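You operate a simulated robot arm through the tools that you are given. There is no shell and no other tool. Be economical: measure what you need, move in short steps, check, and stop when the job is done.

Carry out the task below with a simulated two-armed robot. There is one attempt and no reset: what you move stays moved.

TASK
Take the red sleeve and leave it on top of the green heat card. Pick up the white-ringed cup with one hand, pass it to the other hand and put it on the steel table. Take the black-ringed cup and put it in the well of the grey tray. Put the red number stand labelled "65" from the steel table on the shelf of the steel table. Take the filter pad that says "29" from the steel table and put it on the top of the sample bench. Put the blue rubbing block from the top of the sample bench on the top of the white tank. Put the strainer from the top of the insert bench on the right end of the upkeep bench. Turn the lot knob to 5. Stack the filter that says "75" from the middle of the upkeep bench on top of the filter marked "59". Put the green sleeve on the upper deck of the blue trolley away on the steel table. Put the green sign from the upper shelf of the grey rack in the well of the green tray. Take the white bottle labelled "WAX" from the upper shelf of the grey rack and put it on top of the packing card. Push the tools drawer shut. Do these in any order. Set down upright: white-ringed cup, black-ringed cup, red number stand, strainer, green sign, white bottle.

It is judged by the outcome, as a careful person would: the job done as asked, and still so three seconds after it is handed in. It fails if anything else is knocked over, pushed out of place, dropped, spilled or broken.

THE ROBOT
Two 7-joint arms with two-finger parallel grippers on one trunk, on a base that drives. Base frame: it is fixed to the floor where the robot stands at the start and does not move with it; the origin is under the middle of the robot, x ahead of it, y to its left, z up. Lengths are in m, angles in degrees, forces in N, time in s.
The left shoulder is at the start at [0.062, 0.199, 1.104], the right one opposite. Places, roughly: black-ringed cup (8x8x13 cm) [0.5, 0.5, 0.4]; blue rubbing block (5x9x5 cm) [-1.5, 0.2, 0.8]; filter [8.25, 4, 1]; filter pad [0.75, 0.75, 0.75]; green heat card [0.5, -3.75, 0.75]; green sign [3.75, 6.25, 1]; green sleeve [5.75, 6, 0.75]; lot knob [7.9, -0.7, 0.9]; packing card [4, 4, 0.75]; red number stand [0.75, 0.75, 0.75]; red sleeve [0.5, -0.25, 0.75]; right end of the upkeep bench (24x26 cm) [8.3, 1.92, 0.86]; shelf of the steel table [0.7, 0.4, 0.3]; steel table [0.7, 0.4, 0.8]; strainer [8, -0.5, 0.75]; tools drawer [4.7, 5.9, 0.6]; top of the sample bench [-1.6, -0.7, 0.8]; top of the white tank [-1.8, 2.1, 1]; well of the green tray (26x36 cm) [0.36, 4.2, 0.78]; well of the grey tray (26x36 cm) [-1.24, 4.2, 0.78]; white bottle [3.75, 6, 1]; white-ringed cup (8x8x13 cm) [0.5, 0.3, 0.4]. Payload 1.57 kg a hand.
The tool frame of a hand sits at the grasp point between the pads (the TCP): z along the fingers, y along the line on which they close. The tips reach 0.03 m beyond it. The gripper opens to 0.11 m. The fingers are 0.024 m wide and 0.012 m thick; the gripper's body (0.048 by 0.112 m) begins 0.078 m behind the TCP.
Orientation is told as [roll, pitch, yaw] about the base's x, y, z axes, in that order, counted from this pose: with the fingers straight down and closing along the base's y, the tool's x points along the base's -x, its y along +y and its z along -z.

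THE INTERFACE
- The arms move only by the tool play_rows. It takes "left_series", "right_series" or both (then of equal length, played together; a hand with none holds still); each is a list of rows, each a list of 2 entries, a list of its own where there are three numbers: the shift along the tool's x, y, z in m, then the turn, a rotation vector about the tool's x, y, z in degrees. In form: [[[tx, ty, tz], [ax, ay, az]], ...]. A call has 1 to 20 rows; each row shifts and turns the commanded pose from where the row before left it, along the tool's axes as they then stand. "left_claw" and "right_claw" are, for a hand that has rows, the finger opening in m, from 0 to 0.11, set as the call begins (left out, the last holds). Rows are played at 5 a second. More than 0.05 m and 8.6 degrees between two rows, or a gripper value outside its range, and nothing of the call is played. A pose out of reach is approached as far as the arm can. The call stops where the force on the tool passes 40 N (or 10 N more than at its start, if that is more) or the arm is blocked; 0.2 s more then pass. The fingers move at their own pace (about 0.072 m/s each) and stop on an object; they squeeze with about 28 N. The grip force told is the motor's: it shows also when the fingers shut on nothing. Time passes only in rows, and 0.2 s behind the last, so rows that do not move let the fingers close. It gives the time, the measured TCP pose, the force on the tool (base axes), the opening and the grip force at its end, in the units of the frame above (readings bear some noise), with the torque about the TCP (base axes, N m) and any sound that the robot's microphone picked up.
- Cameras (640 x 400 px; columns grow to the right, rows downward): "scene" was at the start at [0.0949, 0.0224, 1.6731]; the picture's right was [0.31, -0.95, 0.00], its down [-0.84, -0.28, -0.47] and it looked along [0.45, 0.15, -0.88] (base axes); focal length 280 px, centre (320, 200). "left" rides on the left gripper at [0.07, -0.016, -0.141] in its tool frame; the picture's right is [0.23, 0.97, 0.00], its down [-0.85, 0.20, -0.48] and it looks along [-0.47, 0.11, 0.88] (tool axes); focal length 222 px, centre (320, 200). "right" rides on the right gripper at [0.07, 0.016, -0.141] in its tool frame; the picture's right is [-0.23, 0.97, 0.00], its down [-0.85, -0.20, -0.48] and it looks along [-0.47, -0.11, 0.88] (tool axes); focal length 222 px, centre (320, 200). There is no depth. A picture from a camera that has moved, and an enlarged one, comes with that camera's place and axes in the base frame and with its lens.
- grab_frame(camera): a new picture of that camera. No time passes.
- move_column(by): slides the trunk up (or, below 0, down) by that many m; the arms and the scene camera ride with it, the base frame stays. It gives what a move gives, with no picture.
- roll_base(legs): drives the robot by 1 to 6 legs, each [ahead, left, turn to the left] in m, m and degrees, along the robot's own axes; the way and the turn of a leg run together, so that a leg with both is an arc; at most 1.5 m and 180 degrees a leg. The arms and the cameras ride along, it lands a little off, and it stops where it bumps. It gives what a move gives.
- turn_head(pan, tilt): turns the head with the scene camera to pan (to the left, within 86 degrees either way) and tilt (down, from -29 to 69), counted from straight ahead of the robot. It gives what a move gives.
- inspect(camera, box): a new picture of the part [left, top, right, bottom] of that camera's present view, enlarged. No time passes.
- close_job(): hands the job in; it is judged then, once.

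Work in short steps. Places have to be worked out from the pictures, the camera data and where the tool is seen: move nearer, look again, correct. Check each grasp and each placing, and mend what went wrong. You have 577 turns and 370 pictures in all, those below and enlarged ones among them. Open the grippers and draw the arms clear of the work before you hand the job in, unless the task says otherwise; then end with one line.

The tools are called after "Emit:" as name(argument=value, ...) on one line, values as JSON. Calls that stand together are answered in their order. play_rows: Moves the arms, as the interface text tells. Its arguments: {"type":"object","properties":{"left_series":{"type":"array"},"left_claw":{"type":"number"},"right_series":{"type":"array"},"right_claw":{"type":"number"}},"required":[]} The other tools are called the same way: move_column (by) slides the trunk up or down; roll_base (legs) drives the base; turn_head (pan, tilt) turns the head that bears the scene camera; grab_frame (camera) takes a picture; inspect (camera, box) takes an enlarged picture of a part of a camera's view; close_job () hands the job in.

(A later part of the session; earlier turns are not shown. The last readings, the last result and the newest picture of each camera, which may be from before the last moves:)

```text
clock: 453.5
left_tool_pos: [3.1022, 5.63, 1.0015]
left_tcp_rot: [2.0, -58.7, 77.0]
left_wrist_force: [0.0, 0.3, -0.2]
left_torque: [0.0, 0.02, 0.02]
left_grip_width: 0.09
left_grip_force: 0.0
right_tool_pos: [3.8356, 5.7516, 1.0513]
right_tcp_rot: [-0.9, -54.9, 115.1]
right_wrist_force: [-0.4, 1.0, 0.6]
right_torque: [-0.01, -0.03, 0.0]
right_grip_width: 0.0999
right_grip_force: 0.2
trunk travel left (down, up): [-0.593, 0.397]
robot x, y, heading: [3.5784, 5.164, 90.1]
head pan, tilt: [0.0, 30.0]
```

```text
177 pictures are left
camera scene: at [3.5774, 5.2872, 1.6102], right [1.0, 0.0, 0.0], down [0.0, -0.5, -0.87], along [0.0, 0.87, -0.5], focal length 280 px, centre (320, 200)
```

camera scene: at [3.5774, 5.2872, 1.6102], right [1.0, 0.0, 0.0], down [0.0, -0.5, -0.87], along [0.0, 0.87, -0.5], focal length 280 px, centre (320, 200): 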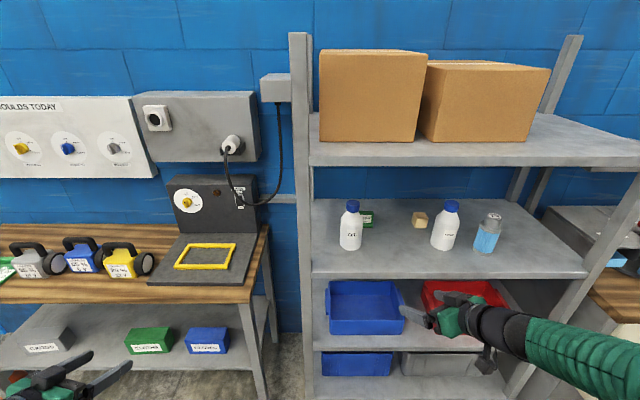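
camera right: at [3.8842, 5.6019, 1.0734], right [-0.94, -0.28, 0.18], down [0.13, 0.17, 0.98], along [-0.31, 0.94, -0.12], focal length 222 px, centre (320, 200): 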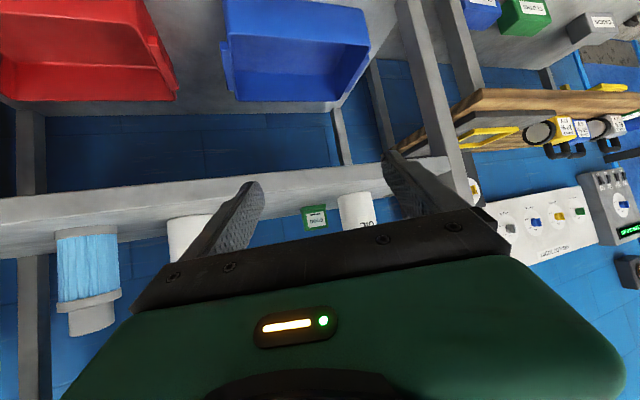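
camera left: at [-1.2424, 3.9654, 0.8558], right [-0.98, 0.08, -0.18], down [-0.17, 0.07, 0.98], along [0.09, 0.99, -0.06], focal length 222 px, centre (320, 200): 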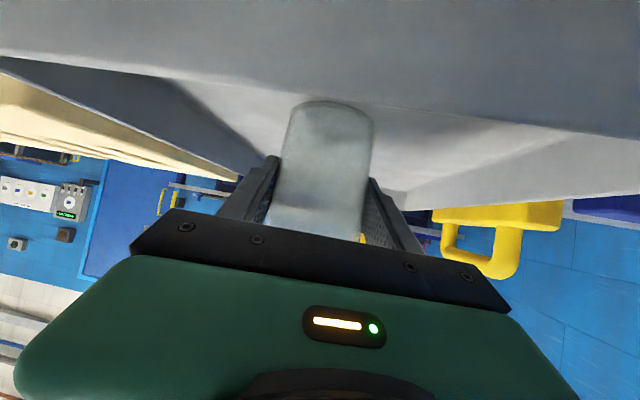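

Sign visible between OIL and RINSE. Drive 0.2 forward to the standoff.

Emit:
roll_base(legs=[[0.19, 0.01, 0]])

Emit:
grab_frame(camera="right")

Emit:
inspect(camera="scene", box=[290, 180, 560, 380])

```text
clock: 455.0
left_tool_pos: [3.0925, 5.8168, 1.002]
left_tcp_rot: [2.0, -58.7, 77.0]
left_wrist_force: [-1.0, -0.7, 0.7]
left_torque: [0.04, -0.02, -0.04]
left_grip_width: 0.0901
left_grip_force: 0.1
right_tool_pos: [3.8247, 5.9387, 1.0503]
right_tcp_rot: [-0.8, -54.9, 115.0]
right_wrist_force: [0.4, 0.0, 0.1]
right_torque: [0.01, 0.0, -0.03]
right_grip_width: 0.1
right_grip_force: 0.0
trunk travel left (down, up): [-0.593, 0.397]
robot x, y, heading: [3.5664, 5.3548, 89.8]
head pan, tilt: [0.0, 30.0]
```

```text
176 pictures are left
camera right: at [3.8742, 5.7894, 1.0735], right [-0.94, -0.28, 0.18], down [0.13, 0.17, 0.98], along [-0.31, 0.94, -0.12], focal length 222 px, centre (320, 200)
```

right: 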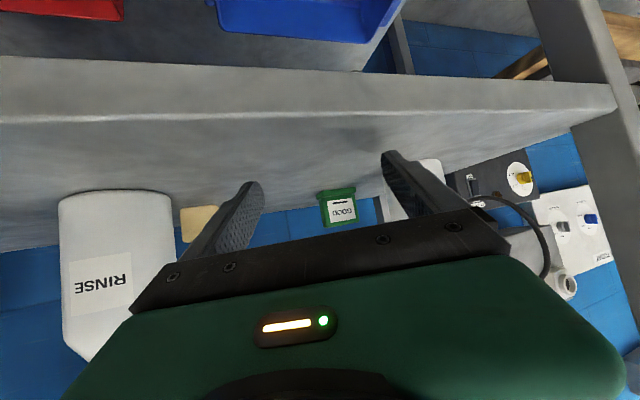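

```text
2.00 times, centred on (425, 280) of scene
camera zoom: at [3.5677, 5.4742, 1.6103], right [1.0, 0.0, 0.0], down [0.0, -0.5, -0.87], along [0.0, 0.87, -0.5], focal length 561 px, centre (110, 40)
```

zoom: 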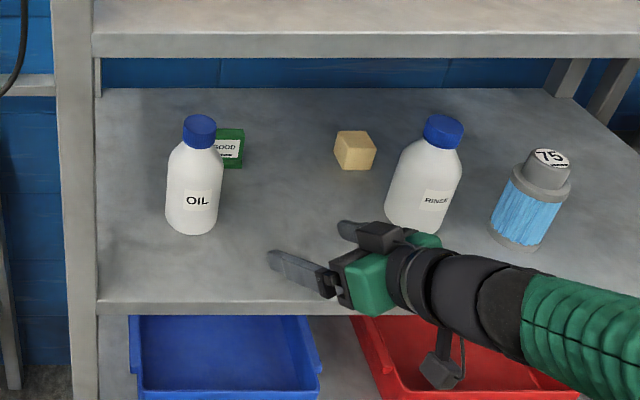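

Rotate 7° more, shift 2.9 cm right, opening 0.09, then advance 12 cm and check.

Emit:
play_rows(right_series=[[[0, 0, 0], [-5.7, 0, -4.0]], [[0, -0.029, 0], [0, 0, 0]], [[-0.023, 0, 0.033], [0, 0, 0]], [[-0.023, 0, 0.033], [0, 0, 0]], [[-0.023, 0, 0.033], [0, 0, 0]], [[0, 0, 0], [0, 0, 0]]], right_claw=0.09)

Emit:
grab_frame(camera="right")

Emit:
inspect(camera="scene", box=[290, 180, 560, 380])

```text
clock: 456.4
left_tool_pos: [3.0929, 5.8168, 1.0014]
left_tcp_rot: [2.0, -58.7, 76.9]
left_wrist_force: [0.6, -0.6, -0.5]
left_torque: [-0.05, 0.01, 0.02]
left_grip_width: 0.0898
left_grip_force: 0.1
right_tool_pos: [3.7879, 6.0559, 1.0521]
right_tcp_rot: [-0.8, -54.9, 122.1]
right_wrist_force: [0.4, -0.5, -0.1]
right_torque: [-0.03, -0.05, 0.03]
right_grip_width: 0.0898
right_grip_force: 0.2
trunk travel left (down, up): [-0.593, 0.397]
robot x, y, heading: [3.5665, 5.3531, 90.1]
head pan, tilt: [0.0, 30.0]
```

```text
174 pictures are left
camera right: at [3.8547, 5.9139, 1.0741], right [-0.9, -0.4, 0.18], down [0.11, 0.18, 0.98], along [-0.42, 0.9, -0.12], focal length 222 px, centre (320, 200)
```

right: 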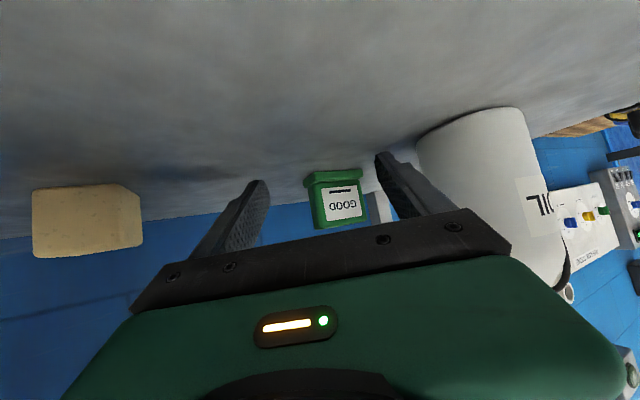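

```text
2.00 times, centred on (425, 280) of scene
camera zoom: at [3.5679, 5.4757, 1.6102], right [1.0, 0.0, 0.0], down [0.0, -0.5, -0.87], along [0.0, 0.87, -0.5], focal length 561 px, centre (110, 40)
```

zoom: 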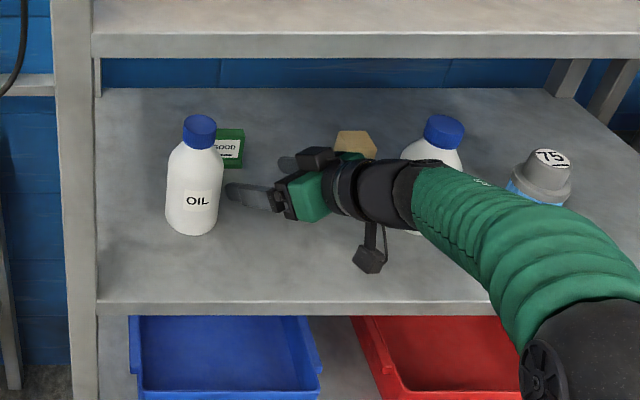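

Sign faces my approach direction. Advance 10 cm with 5 mm left.

Emit:
play_rows(right_series=[[[-0.0191, 0.002, 0.0273], [0, 0, 0]], [[-0.0191, 0.002, 0.0273], [0, 0, 0]], [[0, 0, 0], [0, 0, 0]]])

Emit:
grab_frame(camera="right")

```text
clock: 457.2
left_tool_pos: [3.0928, 5.8176, 1.0025]
left_tcp_rot: [2.2, -58.8, 77.0]
left_wrist_force: [-0.1, 0.3, -0.4]
left_torque: [-0.02, -0.02, -0.01]
left_grip_width: 0.09
left_grip_force: 0.1
right_tool_pos: [3.751, 6.1132, 1.0524]
right_tcp_rot: [-0.8, -54.8, 122.1]
right_wrist_force: [-0.1, 0.2, 0.8]
right_torque: [-0.01, 0.01, 0.0]
right_grip_width: 0.0898
right_grip_force: 0.2
trunk travel left (down, up): [-0.593, 0.397]
robot x, y, heading: [3.569, 5.353, 89.9]
head pan, tilt: [0.0, 30.0]
```

```text
172 pictures are left
camera right: at [3.8171, 5.9711, 1.0746], right [-0.9, -0.4, 0.18], down [0.11, 0.18, 0.98], along [-0.42, 0.9, -0.12], focal length 222 px, centre (320, 200)
```

right: 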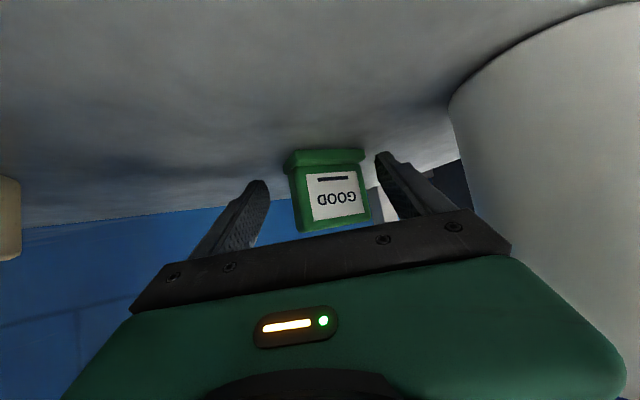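

Advance 4 cm more with 5 mm left, then close.

Emit:
play_rows(right_series=[[[-0.0115, 0.003, 0.0165], [0, 0, 0]], [[-0.0115, 0.002, 0.0165], [0, 0, 0]], [[0, 0, 0], [0, 0, 0]]])

Emit:
grab_frame(camera="right")

```text
clock: 458.0
left_tool_pos: [3.0926, 5.8175, 1.001]
left_tcp_rot: [2.0, -58.8, 77.0]
left_wrist_force: [-0.6, 0.7, 0.1]
left_torque: [-0.01, -0.01, 0.03]
left_grip_width: 0.0903
left_grip_force: 0.1
right_tool_pos: [3.7247, 6.1434, 1.0506]
right_tcp_rot: [-0.8, -54.9, 121.9]
right_wrist_force: [0.5, 0.8, -0.4]
right_torque: [0.0, -0.02, -0.03]
right_grip_width: 0.0899
right_grip_force: 0.0
trunk travel left (down, up): [-0.593, 0.397]
robot x, y, heading: [3.5703, 5.3535, 90.2]
head pan, tilt: [0.0, 30.0]
```

```text
171 pictures are left
camera right: at [3.7906, 6.0025, 1.0735], right [-0.9, -0.4, 0.18], down [0.11, 0.19, 0.98], along [-0.42, 0.9, -0.12], focal length 222 px, centre (320, 200)
```

right: 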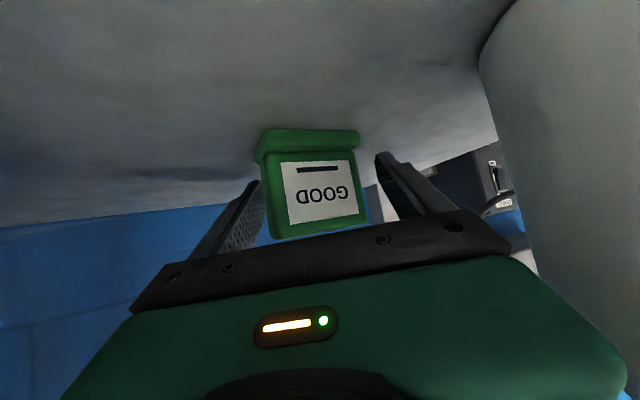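

Shift 4 mm right and close.

Emit:
play_rows(right_series=[[[0, -0.005, 0], [0, 0, 0]], [[0, 0, 0], [0, 0, 0]]])

Emit:
play_rows(right_series=[[[0, 0, 0], [0, 0, 0]], [[0, 0, 0], [0, 0, 0]], [[0, 0, 0], [0, 0, 0]], [[0, 0, 0], [0, 0, 0]]], right_claw=0)

Emit:
move_column(by=0.04)

Emit:
grab_frame(camera="right")

```text
clock: 458.6
left_tool_pos: [3.0924, 5.8178, 1.0012]
left_tcp_rot: [2.0, -58.6, 77.2]
left_wrist_force: [-0.8, -0.4, -0.1]
left_torque: [-0.02, -0.03, -0.02]
left_grip_width: 0.09
left_grip_force: 0.1
right_tool_pos: [3.7264, 6.1459, 1.0504]
right_tcp_rot: [-0.8, -54.8, 122.0]
right_wrist_force: [-0.9, 0.0, 0.4]
right_torque: [-0.02, 0.0, -0.03]
right_grip_width: 0.0898
right_grip_force: 0.0
trunk travel left (down, up): [-0.593, 0.397]
robot x, y, heading: [3.5681, 5.3537, 90.2]
head pan, tilt: [0.0, 30.0]
```

```text
clock: 459.6
left_tool_pos: [3.092, 5.8167, 1.0011]
left_tcp_rot: [2.1, -58.7, 77.0]
left_wrist_force: [-0.3, 0.2, 0.4]
left_torque: [-0.01, 0.02, 0.01]
left_grip_width: 0.09
left_grip_force: 0.0
right_tool_pos: [3.7274, 6.1467, 1.0504]
right_tcp_rot: [-0.7, -54.7, 122.0]
right_wrist_force: [0.3, -0.7, 0.1]
right_torque: [-0.03, -0.03, -0.04]
right_grip_width: 0.059
right_grip_force: 28.1
trunk travel left (down, up): [-0.593, 0.397]
robot x, y, heading: [3.5679, 5.3523, 90.3]
head pan, tilt: [0.0, 30.0]
```

```text
clock: 460.4
left_tool_pos: [3.0924, 5.8181, 1.0396]
left_tcp_rot: [2.0, -58.7, 77.2]
left_wrist_force: [-0.8, -0.3, 0.6]
left_torque: [0.0, -0.01, 0.0]
left_grip_width: 0.0898
left_grip_force: 0.0
right_tool_pos: [3.7279, 6.1474, 1.0895]
right_tcp_rot: [-0.8, -54.8, 122.1]
right_wrist_force: [0.1, 0.5, -0.6]
right_torque: [0.0, 0.03, 0.02]
right_grip_width: 0.0591
right_grip_force: 28.3
trunk travel left (down, up): [-0.633, 0.357]
robot x, y, heading: [3.5706, 5.3537, 90.1]
head pan, tilt: [0.0, 30.0]
```

```text
170 pictures are left
camera right: at [3.7942, 6.0055, 1.1128], right [-0.9, -0.4, 0.18], down [0.11, 0.19, 0.98], along [-0.42, 0.9, -0.12], focal length 222 px, centre (320, 200)
```

right: 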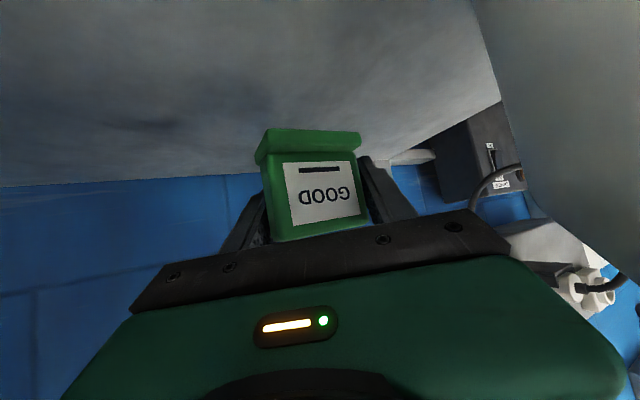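

Sign held. Retract along the approach line, then back off.

Emit:
play_rows(right_series=[[[0.023, 0, -0.0328], [0, 0, 0]], [[0.023, 0, -0.0328], [0, 0, 0]], [[0.023, 0, -0.0328], [0, 0, 0]], [[0.023, 0, -0.0328], [0, 0, 0]], [[0.023, 0, -0.0328], [0, 0, 0]], [[0, 0, 0], [0, 0, 0]]])

Emit:
roll_base(legs=[[-0.5, 0, 0], [0, -0.9, 0]])

Emit:
turn_head(pan=-10, tilt=35)

Emit:
grab_frame(camera="scene")

Emit:
grab_frame(camera="right")

```text
clock: 461.9
left_tool_pos: [3.092, 5.8193, 1.0414]
left_tcp_rot: [2.0, -58.6, 77.1]
left_wrist_force: [0.5, -0.2, -0.3]
left_torque: [-0.03, 0.0, 0.0]
left_grip_width: 0.0902
left_grip_force: 0.1
right_tool_pos: [3.8315, 5.9748, 1.0874]
right_tcp_rot: [-0.9, -54.8, 122.0]
right_wrist_force: [0.9, 0.6, -0.6]
right_torque: [-0.02, -0.01, -0.02]
right_grip_width: 0.0195
right_grip_force: 27.9
trunk travel left (down, up): [-0.633, 0.357]
robot x, y, heading: [3.5679, 5.3515, 89.9]
head pan, tilt: [0.0, 30.0]
```

```text
clock: 469.1
left_tool_pos: [3.994, 5.3197, 1.0388]
left_tcp_rot: [1.8, -58.7, 76.1]
left_wrist_force: [-1.1, 0.3, 0.8]
left_torque: [-0.05, 0.0, -0.02]
left_grip_width: 0.0902
left_grip_force: 0.0
right_tool_pos: [4.7353, 5.4621, 1.0897]
right_tcp_rot: [-1.0, -54.8, 121.0]
right_wrist_force: [1.0, 0.0, 0.1]
right_torque: [0.0, -0.03, -0.02]
right_grip_width: 0.0196
right_grip_force: 27.4
trunk travel left (down, up): [-0.633, 0.357]
robot x, y, heading: [4.4573, 4.8505, 88.9]
head pan, tilt: [0.0, 30.0]
```

```text
clock: 469.8
left_tool_pos: [3.9951, 5.3169, 1.0406]
left_tcp_rot: [1.9, -58.7, 76.0]
left_wrist_force: [0.4, 0.1, 0.3]
left_torque: [0.01, -0.01, 0.01]
left_grip_width: 0.09
left_grip_force: 0.1
right_tool_pos: [4.7374, 5.4611, 1.0884]
right_tcp_rot: [-0.9, -55.0, 121.0]
right_wrist_force: [0.1, -0.3, -0.8]
right_torque: [0.0, -0.02, -0.02]
right_grip_width: 0.0194
right_grip_force: 28.0
trunk travel left (down, up): [-0.633, 0.357]
robot x, y, heading: [4.4588, 4.8454, 88.8]
head pan, tilt: [-10.0, 35.0]
```

```text
169 pictures are left
camera scene: at [4.4784, 4.9647, 1.6423], right [0.98, -0.19, 0.0], down [-0.11, -0.56, -0.82], along [0.16, 0.8, -0.57], focal length 280 px, centre (320, 200)
```

scene: 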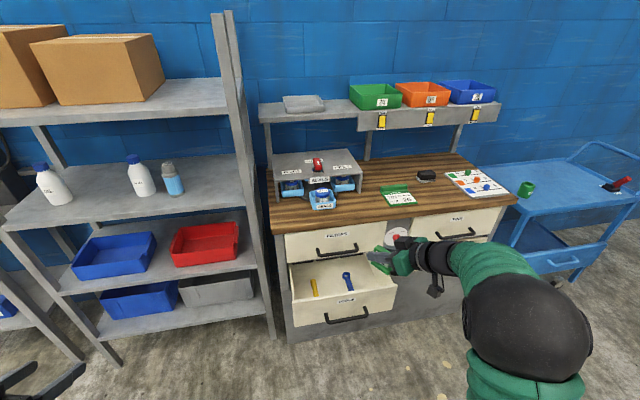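

```text
168 pictures are left
camera right: at [4.8012, 5.3179, 1.1117], right [-0.91, -0.38, 0.18], down [0.11, 0.18, 0.98], along [-0.4, 0.91, -0.12], focal length 222 px, centre (320, 200)
```

right: 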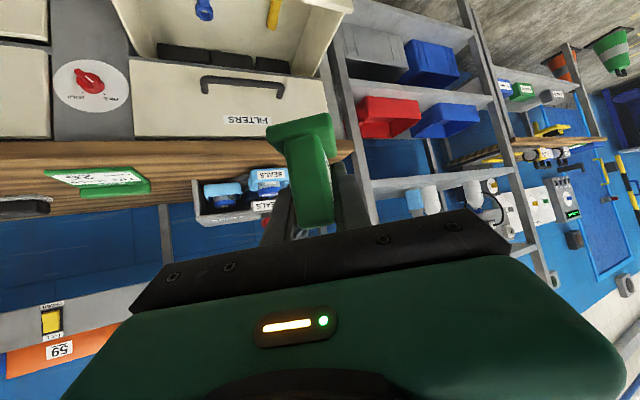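

The sign rotated in the grip but is held (19.5 mm); OIL still stands. Zoom to check OIL and view the drawer.

Emit:
inspect(camera="scene", box=[260, 220, 440, 350])

Emit:
inspect(camera="scene", box=[0, 130, 240, 250])

```text
3.08 times, centred on (350, 285) of scene
camera zoom: at [4.4784, 4.9647, 1.6423], right [0.98, -0.19, 0.0], down [-0.11, -0.56, -0.82], along [0.16, 0.8, -0.57], focal length 862 px, centre (228, -62)
```

zoom: 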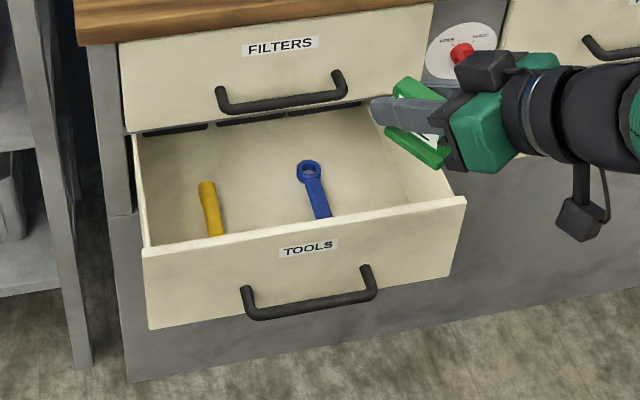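

```text
2.67 times, centred on (120, 190) of scene
camera zoom: at [4.4784, 4.9647, 1.6423], right [0.98, -0.19, 0.0], down [-0.11, -0.56, -0.82], along [0.16, 0.8, -0.57], focal length 747 px, centre (853, 227)
```

zoom: 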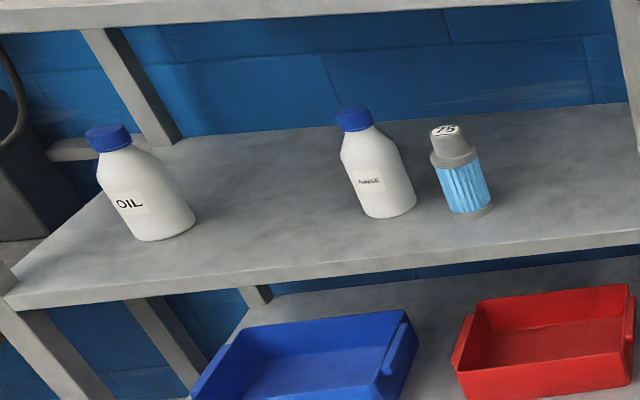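

TOOLS drawer front centre ≈(4.71,5.63), z 0.53–0.70, with the handle on its lower half. Move base right and lower the left hand (closed) for pushing above the handle.

Emit:
roll_base(legs=[[0, -0.72, 1.1]])

Emit:
play_rows(left_series=[[[0.028, 0, 0.0307], [0, 0, 0]], [[0.028, 0, 0.0307], [0, 0, 0]], [[0.028, 0, 0.0307], [0, 0, 0]], [[0.028, 0, 0.0307], [0, 0, 0]], [[0.028, 0, 0.0307], [0, 0, 0]], [[0.028, 0, 0.0307], [0, 0, 0]], [[0.028, 0, 0.0307], [0, 0, 0]], [[0.028, 0, 0.0307], [0, 0, 0]], [[0.028, 0, 0.0307], [0, 0, 0]], [[0, 0, 0], [0, 0, 0]]], left_claw=0)

Emit:
turn_head(pan=15, tilt=45)

Emit:
grab_frame(camera="scene")

Emit:
grab_frame(camera="left")

```text
clock: 473.8
left_tool_pos: [4.7057, 5.3024, 1.0406]
left_tcp_rot: [1.8, -58.8, 77.5]
left_wrist_force: [-0.4, 0.4, -0.7]
left_torque: [0.01, -0.01, -0.03]
left_grip_width: 0.09
left_grip_force: 0.1
right_tool_pos: [5.4454, 5.4636, 1.0902]
right_tcp_rot: [-1.0, -54.7, 122.5]
right_wrist_force: [-0.4, 0.4, 0.2]
right_torque: [-0.02, -0.01, -0.02]
right_grip_width: 0.0193
right_grip_force: 28.2
trunk travel left (down, up): [-0.633, 0.357]
robot x, y, heading: [5.189, 4.8437, 90.5]
head pan, tilt: [-10.0, 35.0]
```

```text
clock: 476.0
left_tool_pos: [4.7202, 5.4068, 0.6832]
left_tcp_rot: [2.1, -58.8, 77.1]
left_wrist_force: [1.0, 0.0, -0.1]
left_torque: [0.01, 0.04, -0.01]
left_grip_width: 0.0
left_grip_force: 21.6
right_tool_pos: [5.4462, 5.4629, 1.0909]
right_tcp_rot: [-0.9, -54.8, 122.3]
right_wrist_force: [0.6, -0.7, 0.1]
right_torque: [0.0, 0.04, 0.03]
right_grip_width: 0.0191
right_grip_force: 28.2
trunk travel left (down, up): [-0.633, 0.357]
robot x, y, heading: [5.1913, 4.846, 90.4]
head pan, tilt: [-10.0, 35.0]
```

```text
clock: 476.9
left_tool_pos: [4.72, 5.4081, 0.6836]
left_tcp_rot: [2.0, -58.8, 77.3]
left_wrist_force: [-0.3, -1.2, -0.6]
left_torque: [0.01, 0.03, -0.02]
left_grip_width: 0.0
left_grip_force: 21.5
right_tool_pos: [5.4462, 5.463, 1.0899]
right_tcp_rot: [-0.8, -54.8, 122.3]
right_wrist_force: [-0.7, -0.1, -0.3]
right_torque: [0.02, -0.02, -0.02]
right_grip_width: 0.0195
right_grip_force: 28.0
trunk travel left (down, up): [-0.633, 0.357]
robot x, y, heading: [5.1843, 4.8409, 90.7]
head pan, tilt: [15.0, 45.0]
```

```text
165 pictures are left
camera scene: at [5.1638, 4.9535, 1.6274], right [0.96, 0.26, 0.0], down [0.19, -0.68, -0.71], along [-0.19, 0.68, -0.71], focal length 280 px, centre (320, 200)
```

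scene: 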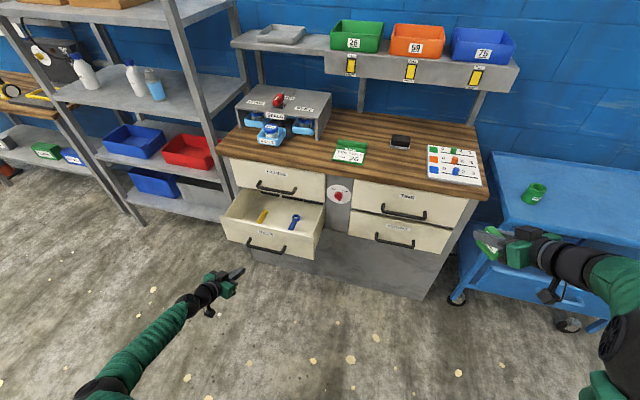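

```text
164 pictures are left
camera left: at [4.7066, 5.2503, 0.6956], right [-0.98, 0.07, -0.18], down [-0.17, 0.07, 0.98], along [0.08, 1.0, -0.06], focal length 222 px, centre (320, 200)
```

left: 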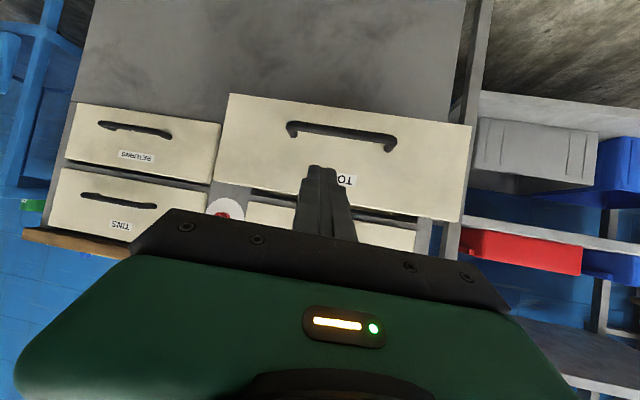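

Lower 2.5 cm, drive forward 0.16 (tip almost at the drawer front), and check.

Emit:
play_rows(left_series=[[[0.021, 0, 0.013], [0, 0, 0]], [[0, 0, 0], [0, 0, 0]]])

Emit:
roll_base(legs=[[0.16, 0, 0]])

Emit:
grab_frame(camera="left")

Emit:
grab_frame(camera="scene")

```text
clock: 477.5
left_tool_pos: [4.7208, 5.4076, 0.6586]
left_tcp_rot: [2.0, -58.9, 77.4]
left_wrist_force: [-0.3, 0.5, -0.1]
left_torque: [0.02, 0.0, 0.03]
left_grip_width: 0.0
left_grip_force: 20.8
right_tool_pos: [5.4479, 5.4628, 1.0903]
right_tcp_rot: [-0.9, -55.0, 122.3]
right_wrist_force: [-0.6, -0.4, 0.1]
right_torque: [0.0, -0.02, -0.04]
right_grip_width: 0.0195
right_grip_force: 28.1
trunk travel left (down, up): [-0.633, 0.357]
robot x, y, heading: [5.1833, 4.8454, 90.1]
head pan, tilt: [15.0, 45.0]
```

```text
clock: 478.9
left_tool_pos: [4.7204, 5.5662, 0.659]
left_tcp_rot: [2.0, -58.8, 77.2]
left_wrist_force: [-0.3, -0.1, 0.5]
left_torque: [0.01, 0.03, 0.04]
left_grip_width: 0.0
left_grip_force: 21.5
right_tool_pos: [5.4474, 5.62, 1.0905]
right_tcp_rot: [-0.9, -55.1, 122.3]
right_wrist_force: [-0.6, -0.2, -0.3]
right_torque: [0.02, 0.0, 0.01]
right_grip_width: 0.0193
right_grip_force: 28.4
trunk travel left (down, up): [-0.633, 0.357]
robot x, y, heading: [5.1865, 5.0014, 90.4]
head pan, tilt: [15.0, 45.0]
```

```text
163 pictures are left
camera left: at [4.706, 5.4097, 0.6715], right [-0.98, 0.07, -0.18], down [-0.17, 0.07, 0.98], along [0.08, 1.0, -0.05], focal length 222 px, centre (320, 200)
```

left: 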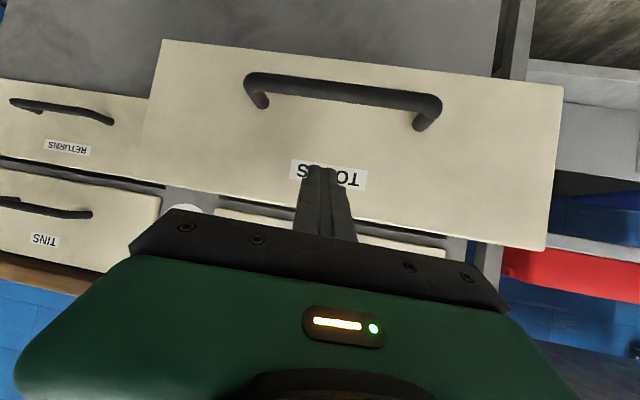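

```text
162 pictures are left
camera scene: at [5.1628, 5.1103, 1.6276], right [0.96, 0.26, 0.0], down [0.19, -0.68, -0.71], along [-0.19, 0.68, -0.71], focal length 280 px, centre (320, 200)
```

scene: 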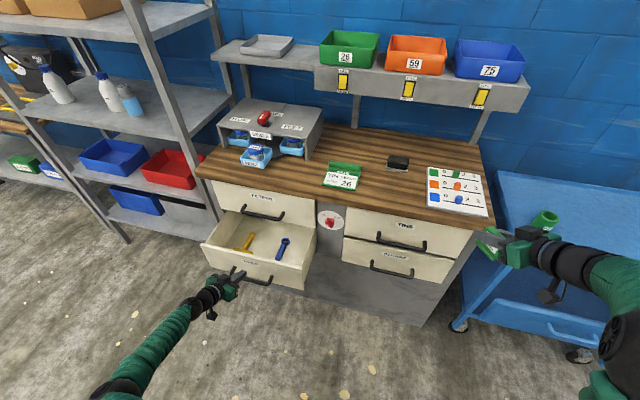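

Tip ≈6 cm from the drawer front, at the label. Push with the arm.

Emit:
play_rows(left_series=[[[-0.0185, 0, 0.0297], [0, 0, 0]], [[-0.0159, 0, 0.0254], [0, 0, 0]], [[-0.0159, 0, 0.0254], [0, 0, 0]], [[-0.0159, 0, 0.0254], [0, 0, 0]], [[-0.0159, 0, 0.0254], [0, 0, 0]], [[0, 0, 0], [0, 0, 0]]])

Emit:
grab_frame(camera="left")

Emit:
grab_frame(camera="scene")

```text
clock: 480.3
left_tool_pos: [4.7539, 5.7051, 0.663]
left_tcp_rot: [2.1, -58.8, 77.1]
left_wrist_force: [0.8, -0.9, 1.1]
left_torque: [0.02, -0.02, 0.0]
left_grip_width: 0.0002
left_grip_force: 20.7
left hand out of reach, approached as far as the arm can: row 5
right_tool_pos: [5.4481, 5.6191, 1.0903]
right_tcp_rot: [-0.8, -55.0, 122.2]
right_wrist_force: [0.2, 0.9, -0.7]
right_torque: [-0.01, 0.0, -0.01]
right_grip_width: 0.0191
right_grip_force: 28.0
trunk travel left (down, up): [-0.633, 0.357]
robot x, y, heading: [5.1862, 5.0048, 90.2]
head pan, tilt: [15.0, 45.0]
```

```text
161 pictures are left
camera left: at [4.7404, 5.5479, 0.6749], right [-0.98, 0.07, -0.18], down [-0.17, 0.07, 0.98], along [0.08, 1.0, -0.05], focal length 222 px, centre (320, 200)
```

left: 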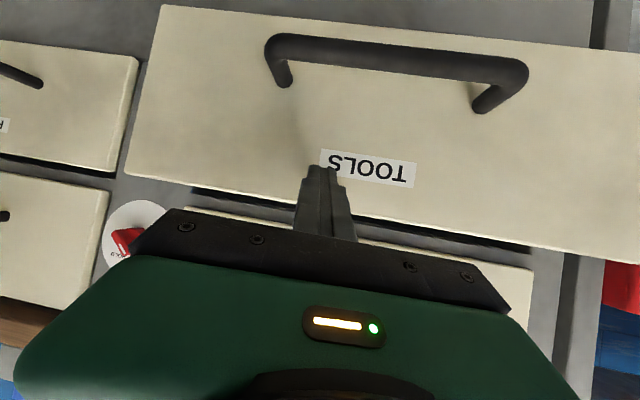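

```text
160 pictures are left
camera scene: at [5.1635, 5.1124, 1.6274], right [0.96, 0.26, 0.0], down [0.19, -0.68, -0.71], along [-0.19, 0.68, -0.71], focal length 280 px, centre (320, 200)
```

scene: 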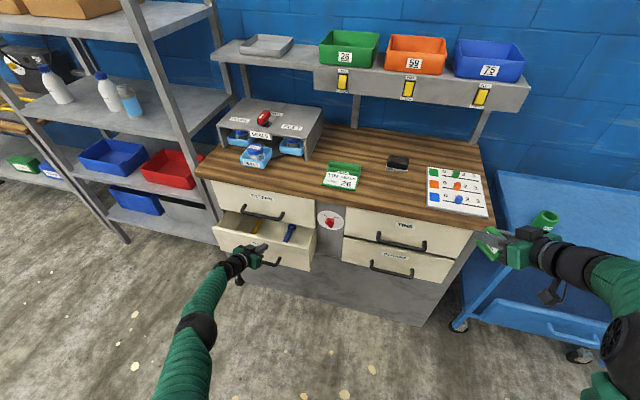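

Drawer moved in. Continue pushing with the base.

Emit:
roll_base(legs=[[0.07, 0, 0]])

Emit:
grab_frame(camera="left")

Emit:
grab_frame(camera="scene")

```text
clock: 481.3
left_tool_pos: [4.7532, 5.7754, 0.663]
left_tcp_rot: [2.0, -58.8, 77.2]
left_wrist_force: [0.2, -0.6, 0.5]
left_torque: [0.02, 0.0, 0.01]
left_grip_width: 0.0001
left_grip_force: 21.3
right_tool_pos: [5.4477, 5.6904, 1.0898]
right_tcp_rot: [-0.9, -55.0, 122.1]
right_wrist_force: [-0.4, 0.5, 0.0]
right_torque: [0.0, -0.01, 0.02]
right_grip_width: 0.0193
right_grip_force: 28.2
trunk travel left (down, up): [-0.633, 0.357]
robot x, y, heading: [5.1816, 5.0706, 90.3]
head pan, tilt: [15.0, 45.0]
```

```text
159 pictures are left
camera left: at [4.7397, 5.6183, 0.6752], right [-0.98, 0.07, -0.18], down [-0.17, 0.07, 0.98], along [0.08, 1.0, -0.05], focal length 222 px, centre (320, 200)
```

left: 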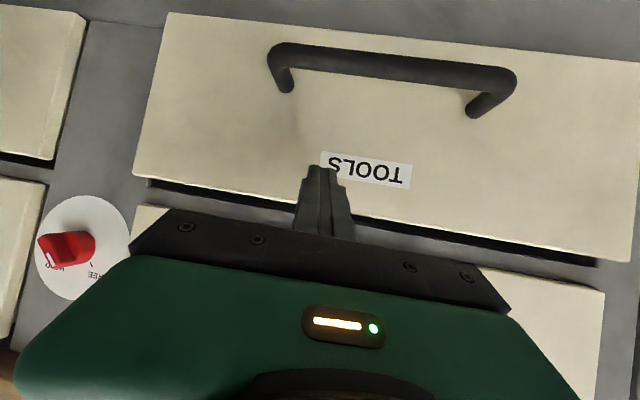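

```text
158 pictures are left
camera scene: at [5.1622, 5.1815, 1.6276], right [0.96, 0.26, 0.0], down [0.19, -0.68, -0.71], along [-0.19, 0.68, -0.71], focal length 280 px, centre (320, 200)
```

scene: 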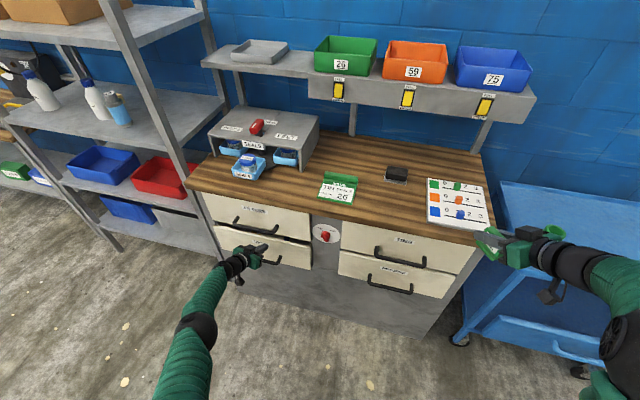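

Nearly shut. Push 1.5 cm more and watch force.

Emit:
roll_base(legs=[[0.015, 0, 0]])

Emit:
grab_frame(camera="left")

```text
clock: 482.1
left_tool_pos: [4.7532, 5.7893, 0.663]
left_tcp_rot: [2.0, -58.9, 77.0]
left_wrist_force: [0.1, 0.6, -0.9]
left_torque: [0.0, -0.02, 0.01]
left_grip_width: 0.0001
left_grip_force: 21.4
right_tool_pos: [5.4475, 5.704, 1.0911]
right_tcp_rot: [-1.0, -55.0, 122.3]
right_wrist_force: [0.0, 0.2, -0.4]
right_torque: [0.0, -0.01, -0.03]
right_grip_width: 0.0195
right_grip_force: 27.6
trunk travel left (down, up): [-0.633, 0.357]
robot x, y, heading: [5.1836, 5.088, 90.3]
head pan, tilt: [15.0, 45.0]
```

```text
157 pictures are left
camera left: at [4.739, 5.6328, 0.6754], right [-0.98, 0.07, -0.18], down [-0.17, 0.07, 0.98], along [0.08, 1.0, -0.05], focal length 222 px, centre (320, 200)
```

left: 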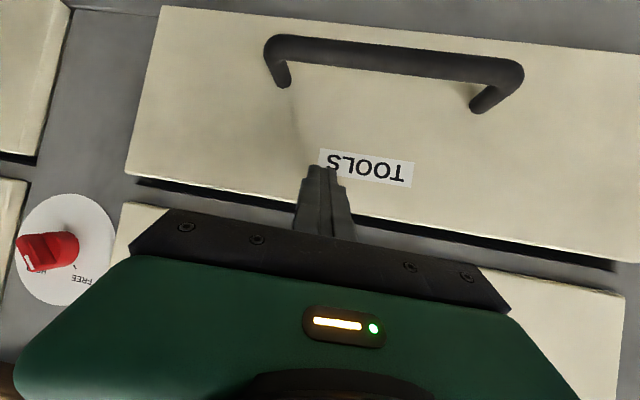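

Keep pushing 2.5 cm.

Emit:
roll_base(legs=[[0.025, 0, 0]])

Emit:
grab_frame(camera="left")

Emit:
inspect(camera="scene", box=[190, 180, 350, 290])

```text
clock: 482.9
left_tool_pos: [4.7528, 5.8, 0.6655]
left_tcp_rot: [1.9, -58.9, 76.9]
left_wrist_force: [4.2, -18.2, 12.1]
left_torque: [0.26, 0.02, -0.07]
left_grip_width: 0.0
left_grip_force: 21.2
right_tool_pos: [5.4473, 5.7155, 1.0945]
right_tcp_rot: [-0.9, -55.3, 122.3]
right_wrist_force: [-0.3, 0.1, -1.6]
right_torque: [0.01, 0.02, -0.03]
right_grip_width: 0.0195
right_grip_force: 27.7
trunk travel left (down, up): [-0.633, 0.357]
robot x, y, heading: [5.1802, 5.1014, 90.3]
head pan, tilt: [15.0, 45.0]
stopped in leg 1: the force on the tool passed its limit at 137 N (the readings are from after the stop); the commanded pose is now the measured one
```

```text
156 pictures are left
camera left: at [4.7377, 5.6428, 0.6767], right [-0.98, 0.08, -0.18], down [-0.17, 0.07, 0.98], along [0.09, 0.99, -0.05], focal length 222 px, centre (320, 200)
```

left: 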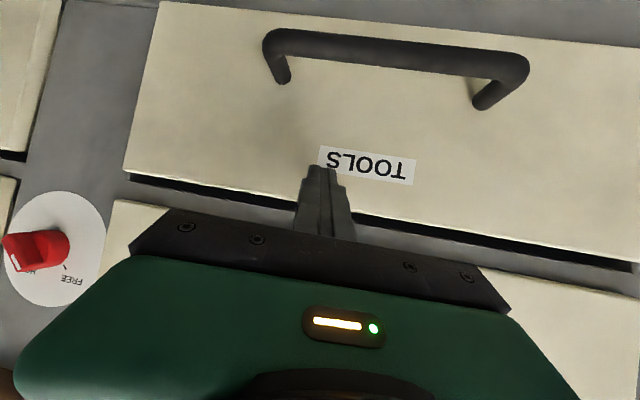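

```text
3.64 times, centred on (270, 235) of scene
camera zoom: at [5.1641, 5.2071, 1.628], right [0.96, 0.26, 0.0], down [0.19, -0.68, -0.71], along [-0.19, 0.68, -0.71], focal length 1019 px, centre (502, 73)
```

zoom: 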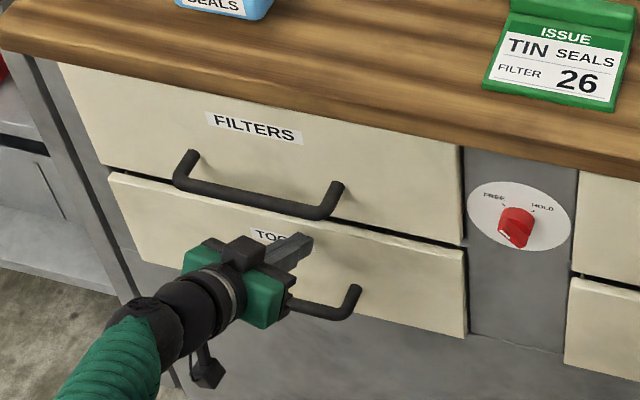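

Drawer is shut (hard stop). Back away and look at the trolley.

Emit:
roll_base(legs=[[-0.35, 0, 0], [0, -0.8, 0]])

Emit:
play_rows(left_series=[[[-0.024, 0, -0.03], [0, 0, 0]], [[-0.024, 0, -0.03], [0, 0, 0]], [[-0.024, 0, -0.03], [0, 0, 0]], [[-0.024, 0, -0.03], [0, 0, 0]], [[-0.024, 0, -0.03], [0, 0, 0]], [[-0.024, 0, -0.03], [0, 0, 0]], [[0, 0, 0], [0, 0, 0]]], left_claw=0.1)

Emit:
turn_head(pan=15, tilt=40)

Emit:
grab_frame(camera="scene")

Emit:
grab_frame(camera="left")

```text
clock: 489.0
left_tool_pos: [5.5355, 5.4572, 0.6602]
left_tcp_rot: [1.5, -58.7, 77.9]
left_wrist_force: [0.1, 0.1, 0.7]
left_torque: [0.02, 0.0, -0.01]
left_grip_width: 0.0
left_grip_force: 21.5
right_tool_pos: [6.2296, 5.3783, 1.092]
right_tcp_rot: [-1.1, -55.0, 123.0]
right_wrist_force: [0.6, -0.2, -1.2]
right_torque: [-0.02, -0.02, 0.0]
right_grip_width: 0.0196
right_grip_force: 28.3
trunk travel left (down, up): [-0.633, 0.357]
robot x, y, heading: [5.976, 4.7584, 90.6]
head pan, tilt: [15.0, 45.0]
```

```text
clock: 490.6
left_tool_pos: [5.526, 5.3746, 0.8768]
left_tcp_rot: [1.8, -58.9, 77.6]
left_wrist_force: [-1.3, 0.1, 0.0]
left_torque: [0.0, 0.0, -0.01]
left_grip_width: 0.1
left_grip_force: 0.0
right_tool_pos: [6.2317, 5.3777, 1.0916]
right_tcp_rot: [-1.0, -55.1, 122.8]
right_wrist_force: [0.3, 0.0, -0.4]
right_torque: [-0.02, -0.06, -0.03]
right_grip_width: 0.0196
right_grip_force: 27.7
trunk travel left (down, up): [-0.633, 0.357]
robot x, y, heading: [5.9739, 4.7614, 91.2]
head pan, tilt: [15.0, 45.0]
```

```text
clock: 491.3
left_tool_pos: [5.5257, 5.3746, 0.8791]
left_tcp_rot: [1.8, -58.9, 77.7]
left_wrist_force: [0.1, 0.7, 0.6]
left_torque: [0.01, -0.02, 0.0]
left_grip_width: 0.1004
left_grip_force: 0.1
right_tool_pos: [6.2326, 5.3772, 1.0917]
right_tcp_rot: [-0.9, -55.1, 122.9]
right_wrist_force: [0.2, -0.2, -0.8]
right_torque: [0.0, -0.01, -0.03]
right_grip_width: 0.0196
right_grip_force: 28.1
trunk travel left (down, up): [-0.633, 0.357]
robot x, y, heading: [5.9776, 4.7646, 90.8]
head pan, tilt: [15.0, 40.0]
```

```text
154 pictures are left
camera scene: at [5.9519, 4.8746, 1.6346], right [0.96, 0.27, 0.0], down [0.18, -0.62, -0.76], along [-0.21, 0.74, -0.65], focal length 280 px, centre (320, 200)
```

scene: 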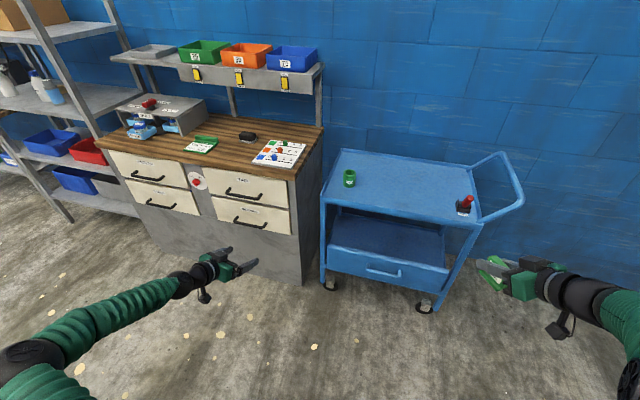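

```text
153 pictures are left
camera left: at [5.5129, 5.2179, 0.8903], right [-0.98, 0.07, -0.18], down [-0.17, 0.07, 0.98], along [0.08, 1.0, -0.05], focal length 222 px, centre (320, 200)
```

left: 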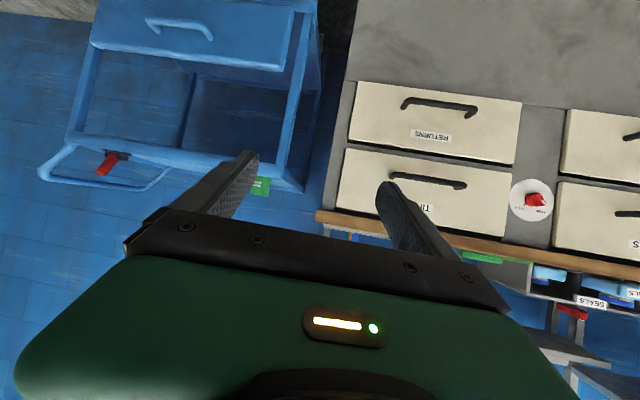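

Green sleeve ≈(5.786,5.975), z≈0.82. Raise the right hand for clearance over the trolley handle, then approach with the left.

Emit:
play_rows(right_series=[[[-0.033, 0, -0.023], [0, 0, 0]], [[-0.033, 0, -0.023], [0, 0, 0]], [[-0.033, 0, -0.023], [0, 0, 0]], [[0, 0, 0], [0, 0, 0]]])

Emit:
roll_base(legs=[[0.3, -0.24, -0.8]])

Emit:
grab_frame(camera="left")

Emit:
grab_frame(camera="scene")

```text
clock: 492.3
left_tool_pos: [5.5259, 5.3749, 0.8788]
left_tcp_rot: [1.9, -58.9, 77.7]
left_wrist_force: [-0.6, 0.2, -0.3]
left_torque: [-0.02, -0.02, 0.01]
left_grip_width: 0.0998
left_grip_force: 0.0
right_tool_pos: [6.2317, 5.3753, 1.2131]
right_tcp_rot: [-0.9, -55.1, 122.7]
right_wrist_force: [-0.7, -0.4, 0.2]
right_torque: [-0.01, -0.01, 0.03]
right_grip_width: 0.0193
right_grip_force: 28.0
trunk travel left (down, up): [-0.633, 0.357]
robot x, y, heading: [5.9772, 4.761, 90.7]
head pan, tilt: [15.0, 40.0]
```

```text
clock: 494.7
left_tool_pos: [5.7777, 5.6938, 0.8781]
left_tcp_rot: [1.5, -58.9, 76.6]
left_wrist_force: [-0.1, 0.0, -0.9]
left_torque: [-0.03, -0.01, -0.03]
left_grip_width: 0.1
left_grip_force: 0.0
right_tool_pos: [6.4815, 5.6805, 1.2136]
right_tcp_rot: [-1.2, -55.1, 121.8]
right_wrist_force: [0.0, 1.6, -0.1]
right_torque: [0.01, -0.01, 0.02]
right_grip_width: 0.0194
right_grip_force: 27.9
trunk travel left (down, up): [-0.633, 0.357]
robot x, y, heading: [6.2161, 5.0694, 90.0]
head pan, tilt: [15.0, 40.0]
```

```text
152 pictures are left
camera left: at [5.7604, 5.5373, 0.8896], right [-0.98, 0.09, -0.18], down [-0.17, 0.07, 0.98], along [0.1, 0.99, -0.05], focal length 222 px, centre (320, 200)
```

left: 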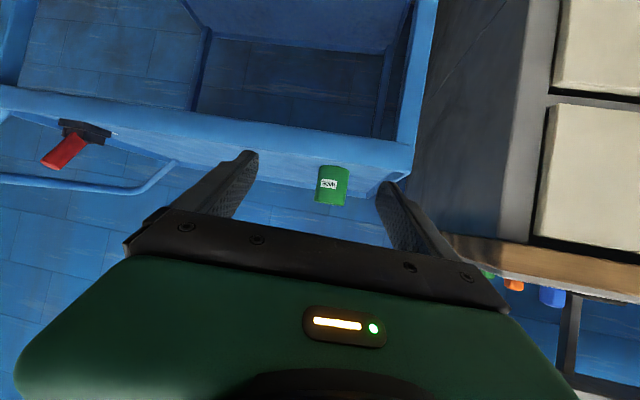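

```text
151 pictures are left
camera scene: at [6.1903, 5.1836, 1.6347], right [0.97, 0.25, 0.0], down [0.16, -0.62, -0.76], along [-0.19, 0.74, -0.64], focal length 280 px, centre (320, 200)
```

scene: 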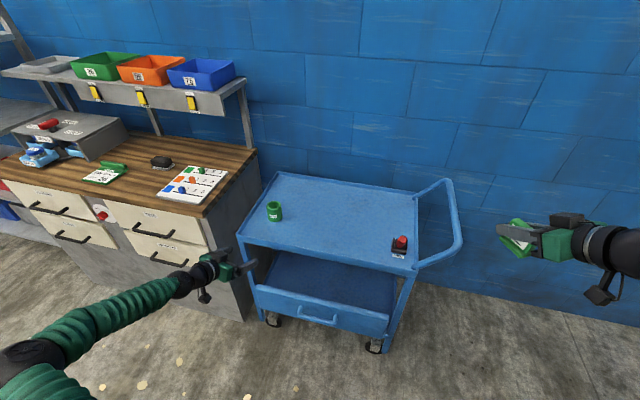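

Sleeve centre ≈(5.795,5.99), deck z≈0.80. Drive in 0.2, right 0.012.

Emit:
roll_base(legs=[[0.2, -0.01, 0]])

Emit:
play_rows(left_series=[[[0.017, 0, 0.0106], [0, 0, 0]], [[0.013, 0, 0.008], [0, 0, 0]], [[0, 0, 0], [0, 0, 0]]])

Emit:
grab_frame(camera="left")

```text
clock: 496.3
left_tool_pos: [5.7885, 5.8924, 0.879]
left_tcp_rot: [1.8, -59.0, 76.5]
left_wrist_force: [0.4, 0.4, 0.6]
left_torque: [0.04, -0.02, 0.03]
left_grip_width: 0.1003
left_grip_force: 0.1
right_tool_pos: [6.4945, 5.8782, 1.2151]
right_tcp_rot: [-1.3, -55.2, 121.9]
right_wrist_force: [-0.5, 1.1, -0.5]
right_torque: [0.0, -0.01, 0.01]
right_grip_width: 0.0192
right_grip_force: 28.2
trunk travel left (down, up): [-0.633, 0.357]
robot x, y, heading: [6.2281, 5.2679, 89.5]
head pan, tilt: [15.0, 40.0]
```

```text
clock: 497.1
left_tool_pos: [5.79, 5.8955, 0.8437]
left_tcp_rot: [1.9, -58.9, 76.4]
left_wrist_force: [-0.3, 0.6, 0.2]
left_torque: [-0.01, -0.01, 0.04]
left_grip_width: 0.1001
left_grip_force: 0.0
right_tool_pos: [6.4954, 5.88, 1.2144]
right_tcp_rot: [-1.0, -55.2, 121.6]
right_wrist_force: [0.9, 0.1, -0.7]
right_torque: [0.04, 0.01, -0.02]
right_grip_width: 0.0196
right_grip_force: 27.7
trunk travel left (down, up): [-0.633, 0.357]
robot x, y, heading: [6.2264, 5.2676, 89.8]
head pan, tilt: [15.0, 40.0]
```

```text
150 pictures are left
camera left: at [5.773, 5.7376, 0.856], right [-0.98, 0.09, -0.18], down [-0.17, 0.07, 0.98], along [0.1, 0.99, -0.05], focal length 222 px, centre (320, 200)
```

left: 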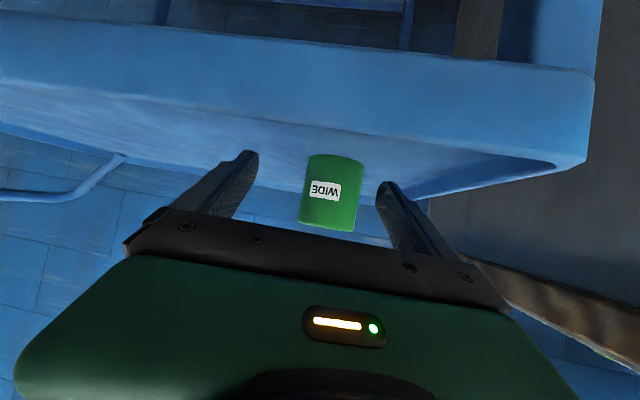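

Advance 8 cm with 2.2 cm left correction.

Emit:
play_rows(left_series=[[[-0.0, 0.022, 0.0], [0, 0, 0]], [[-0.0208, 0, 0.0343], [0, 0, 0]], [[-0.0208, 0, 0.0343], [0, 0, 0]], [[0, 0, 0], [0, 0, 0]]])

Emit:
grab_frame(camera="left")

```text
clock: 498.1
left_tool_pos: [5.7839, 5.9756, 0.8468]
left_tcp_rot: [2.1, -59.0, 76.5]
left_wrist_force: [-0.2, 0.5, -0.2]
left_torque: [-0.01, -0.02, -0.01]
left_grip_width: 0.0998
left_grip_force: 0.0
right_tool_pos: [6.496, 5.8773, 1.2149]
right_tcp_rot: [-1.1, -55.3, 121.8]
right_wrist_force: [0.2, 0.1, -0.1]
right_torque: [0.03, -0.04, -0.04]
right_grip_width: 0.0192
right_grip_force: 28.0
trunk travel left (down, up): [-0.633, 0.357]
robot x, y, heading: [6.2262, 5.2694, 89.5]
head pan, tilt: [15.0, 40.0]
```

```text
149 pictures are left
camera left: at [5.7675, 5.8188, 0.8592], right [-0.98, 0.09, -0.18], down [-0.17, 0.07, 0.98], along [0.1, 0.99, -0.05], focal length 222 px, centre (320, 200)
```

left: 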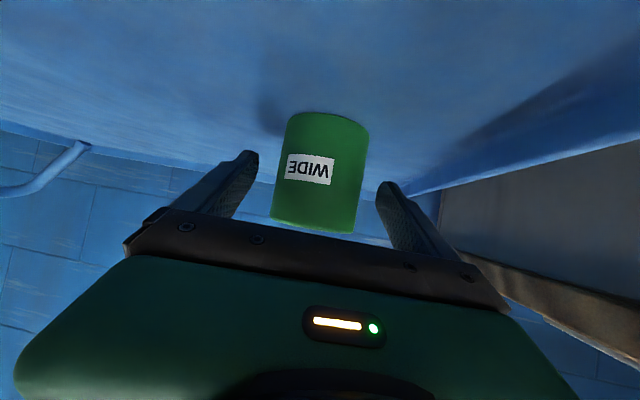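

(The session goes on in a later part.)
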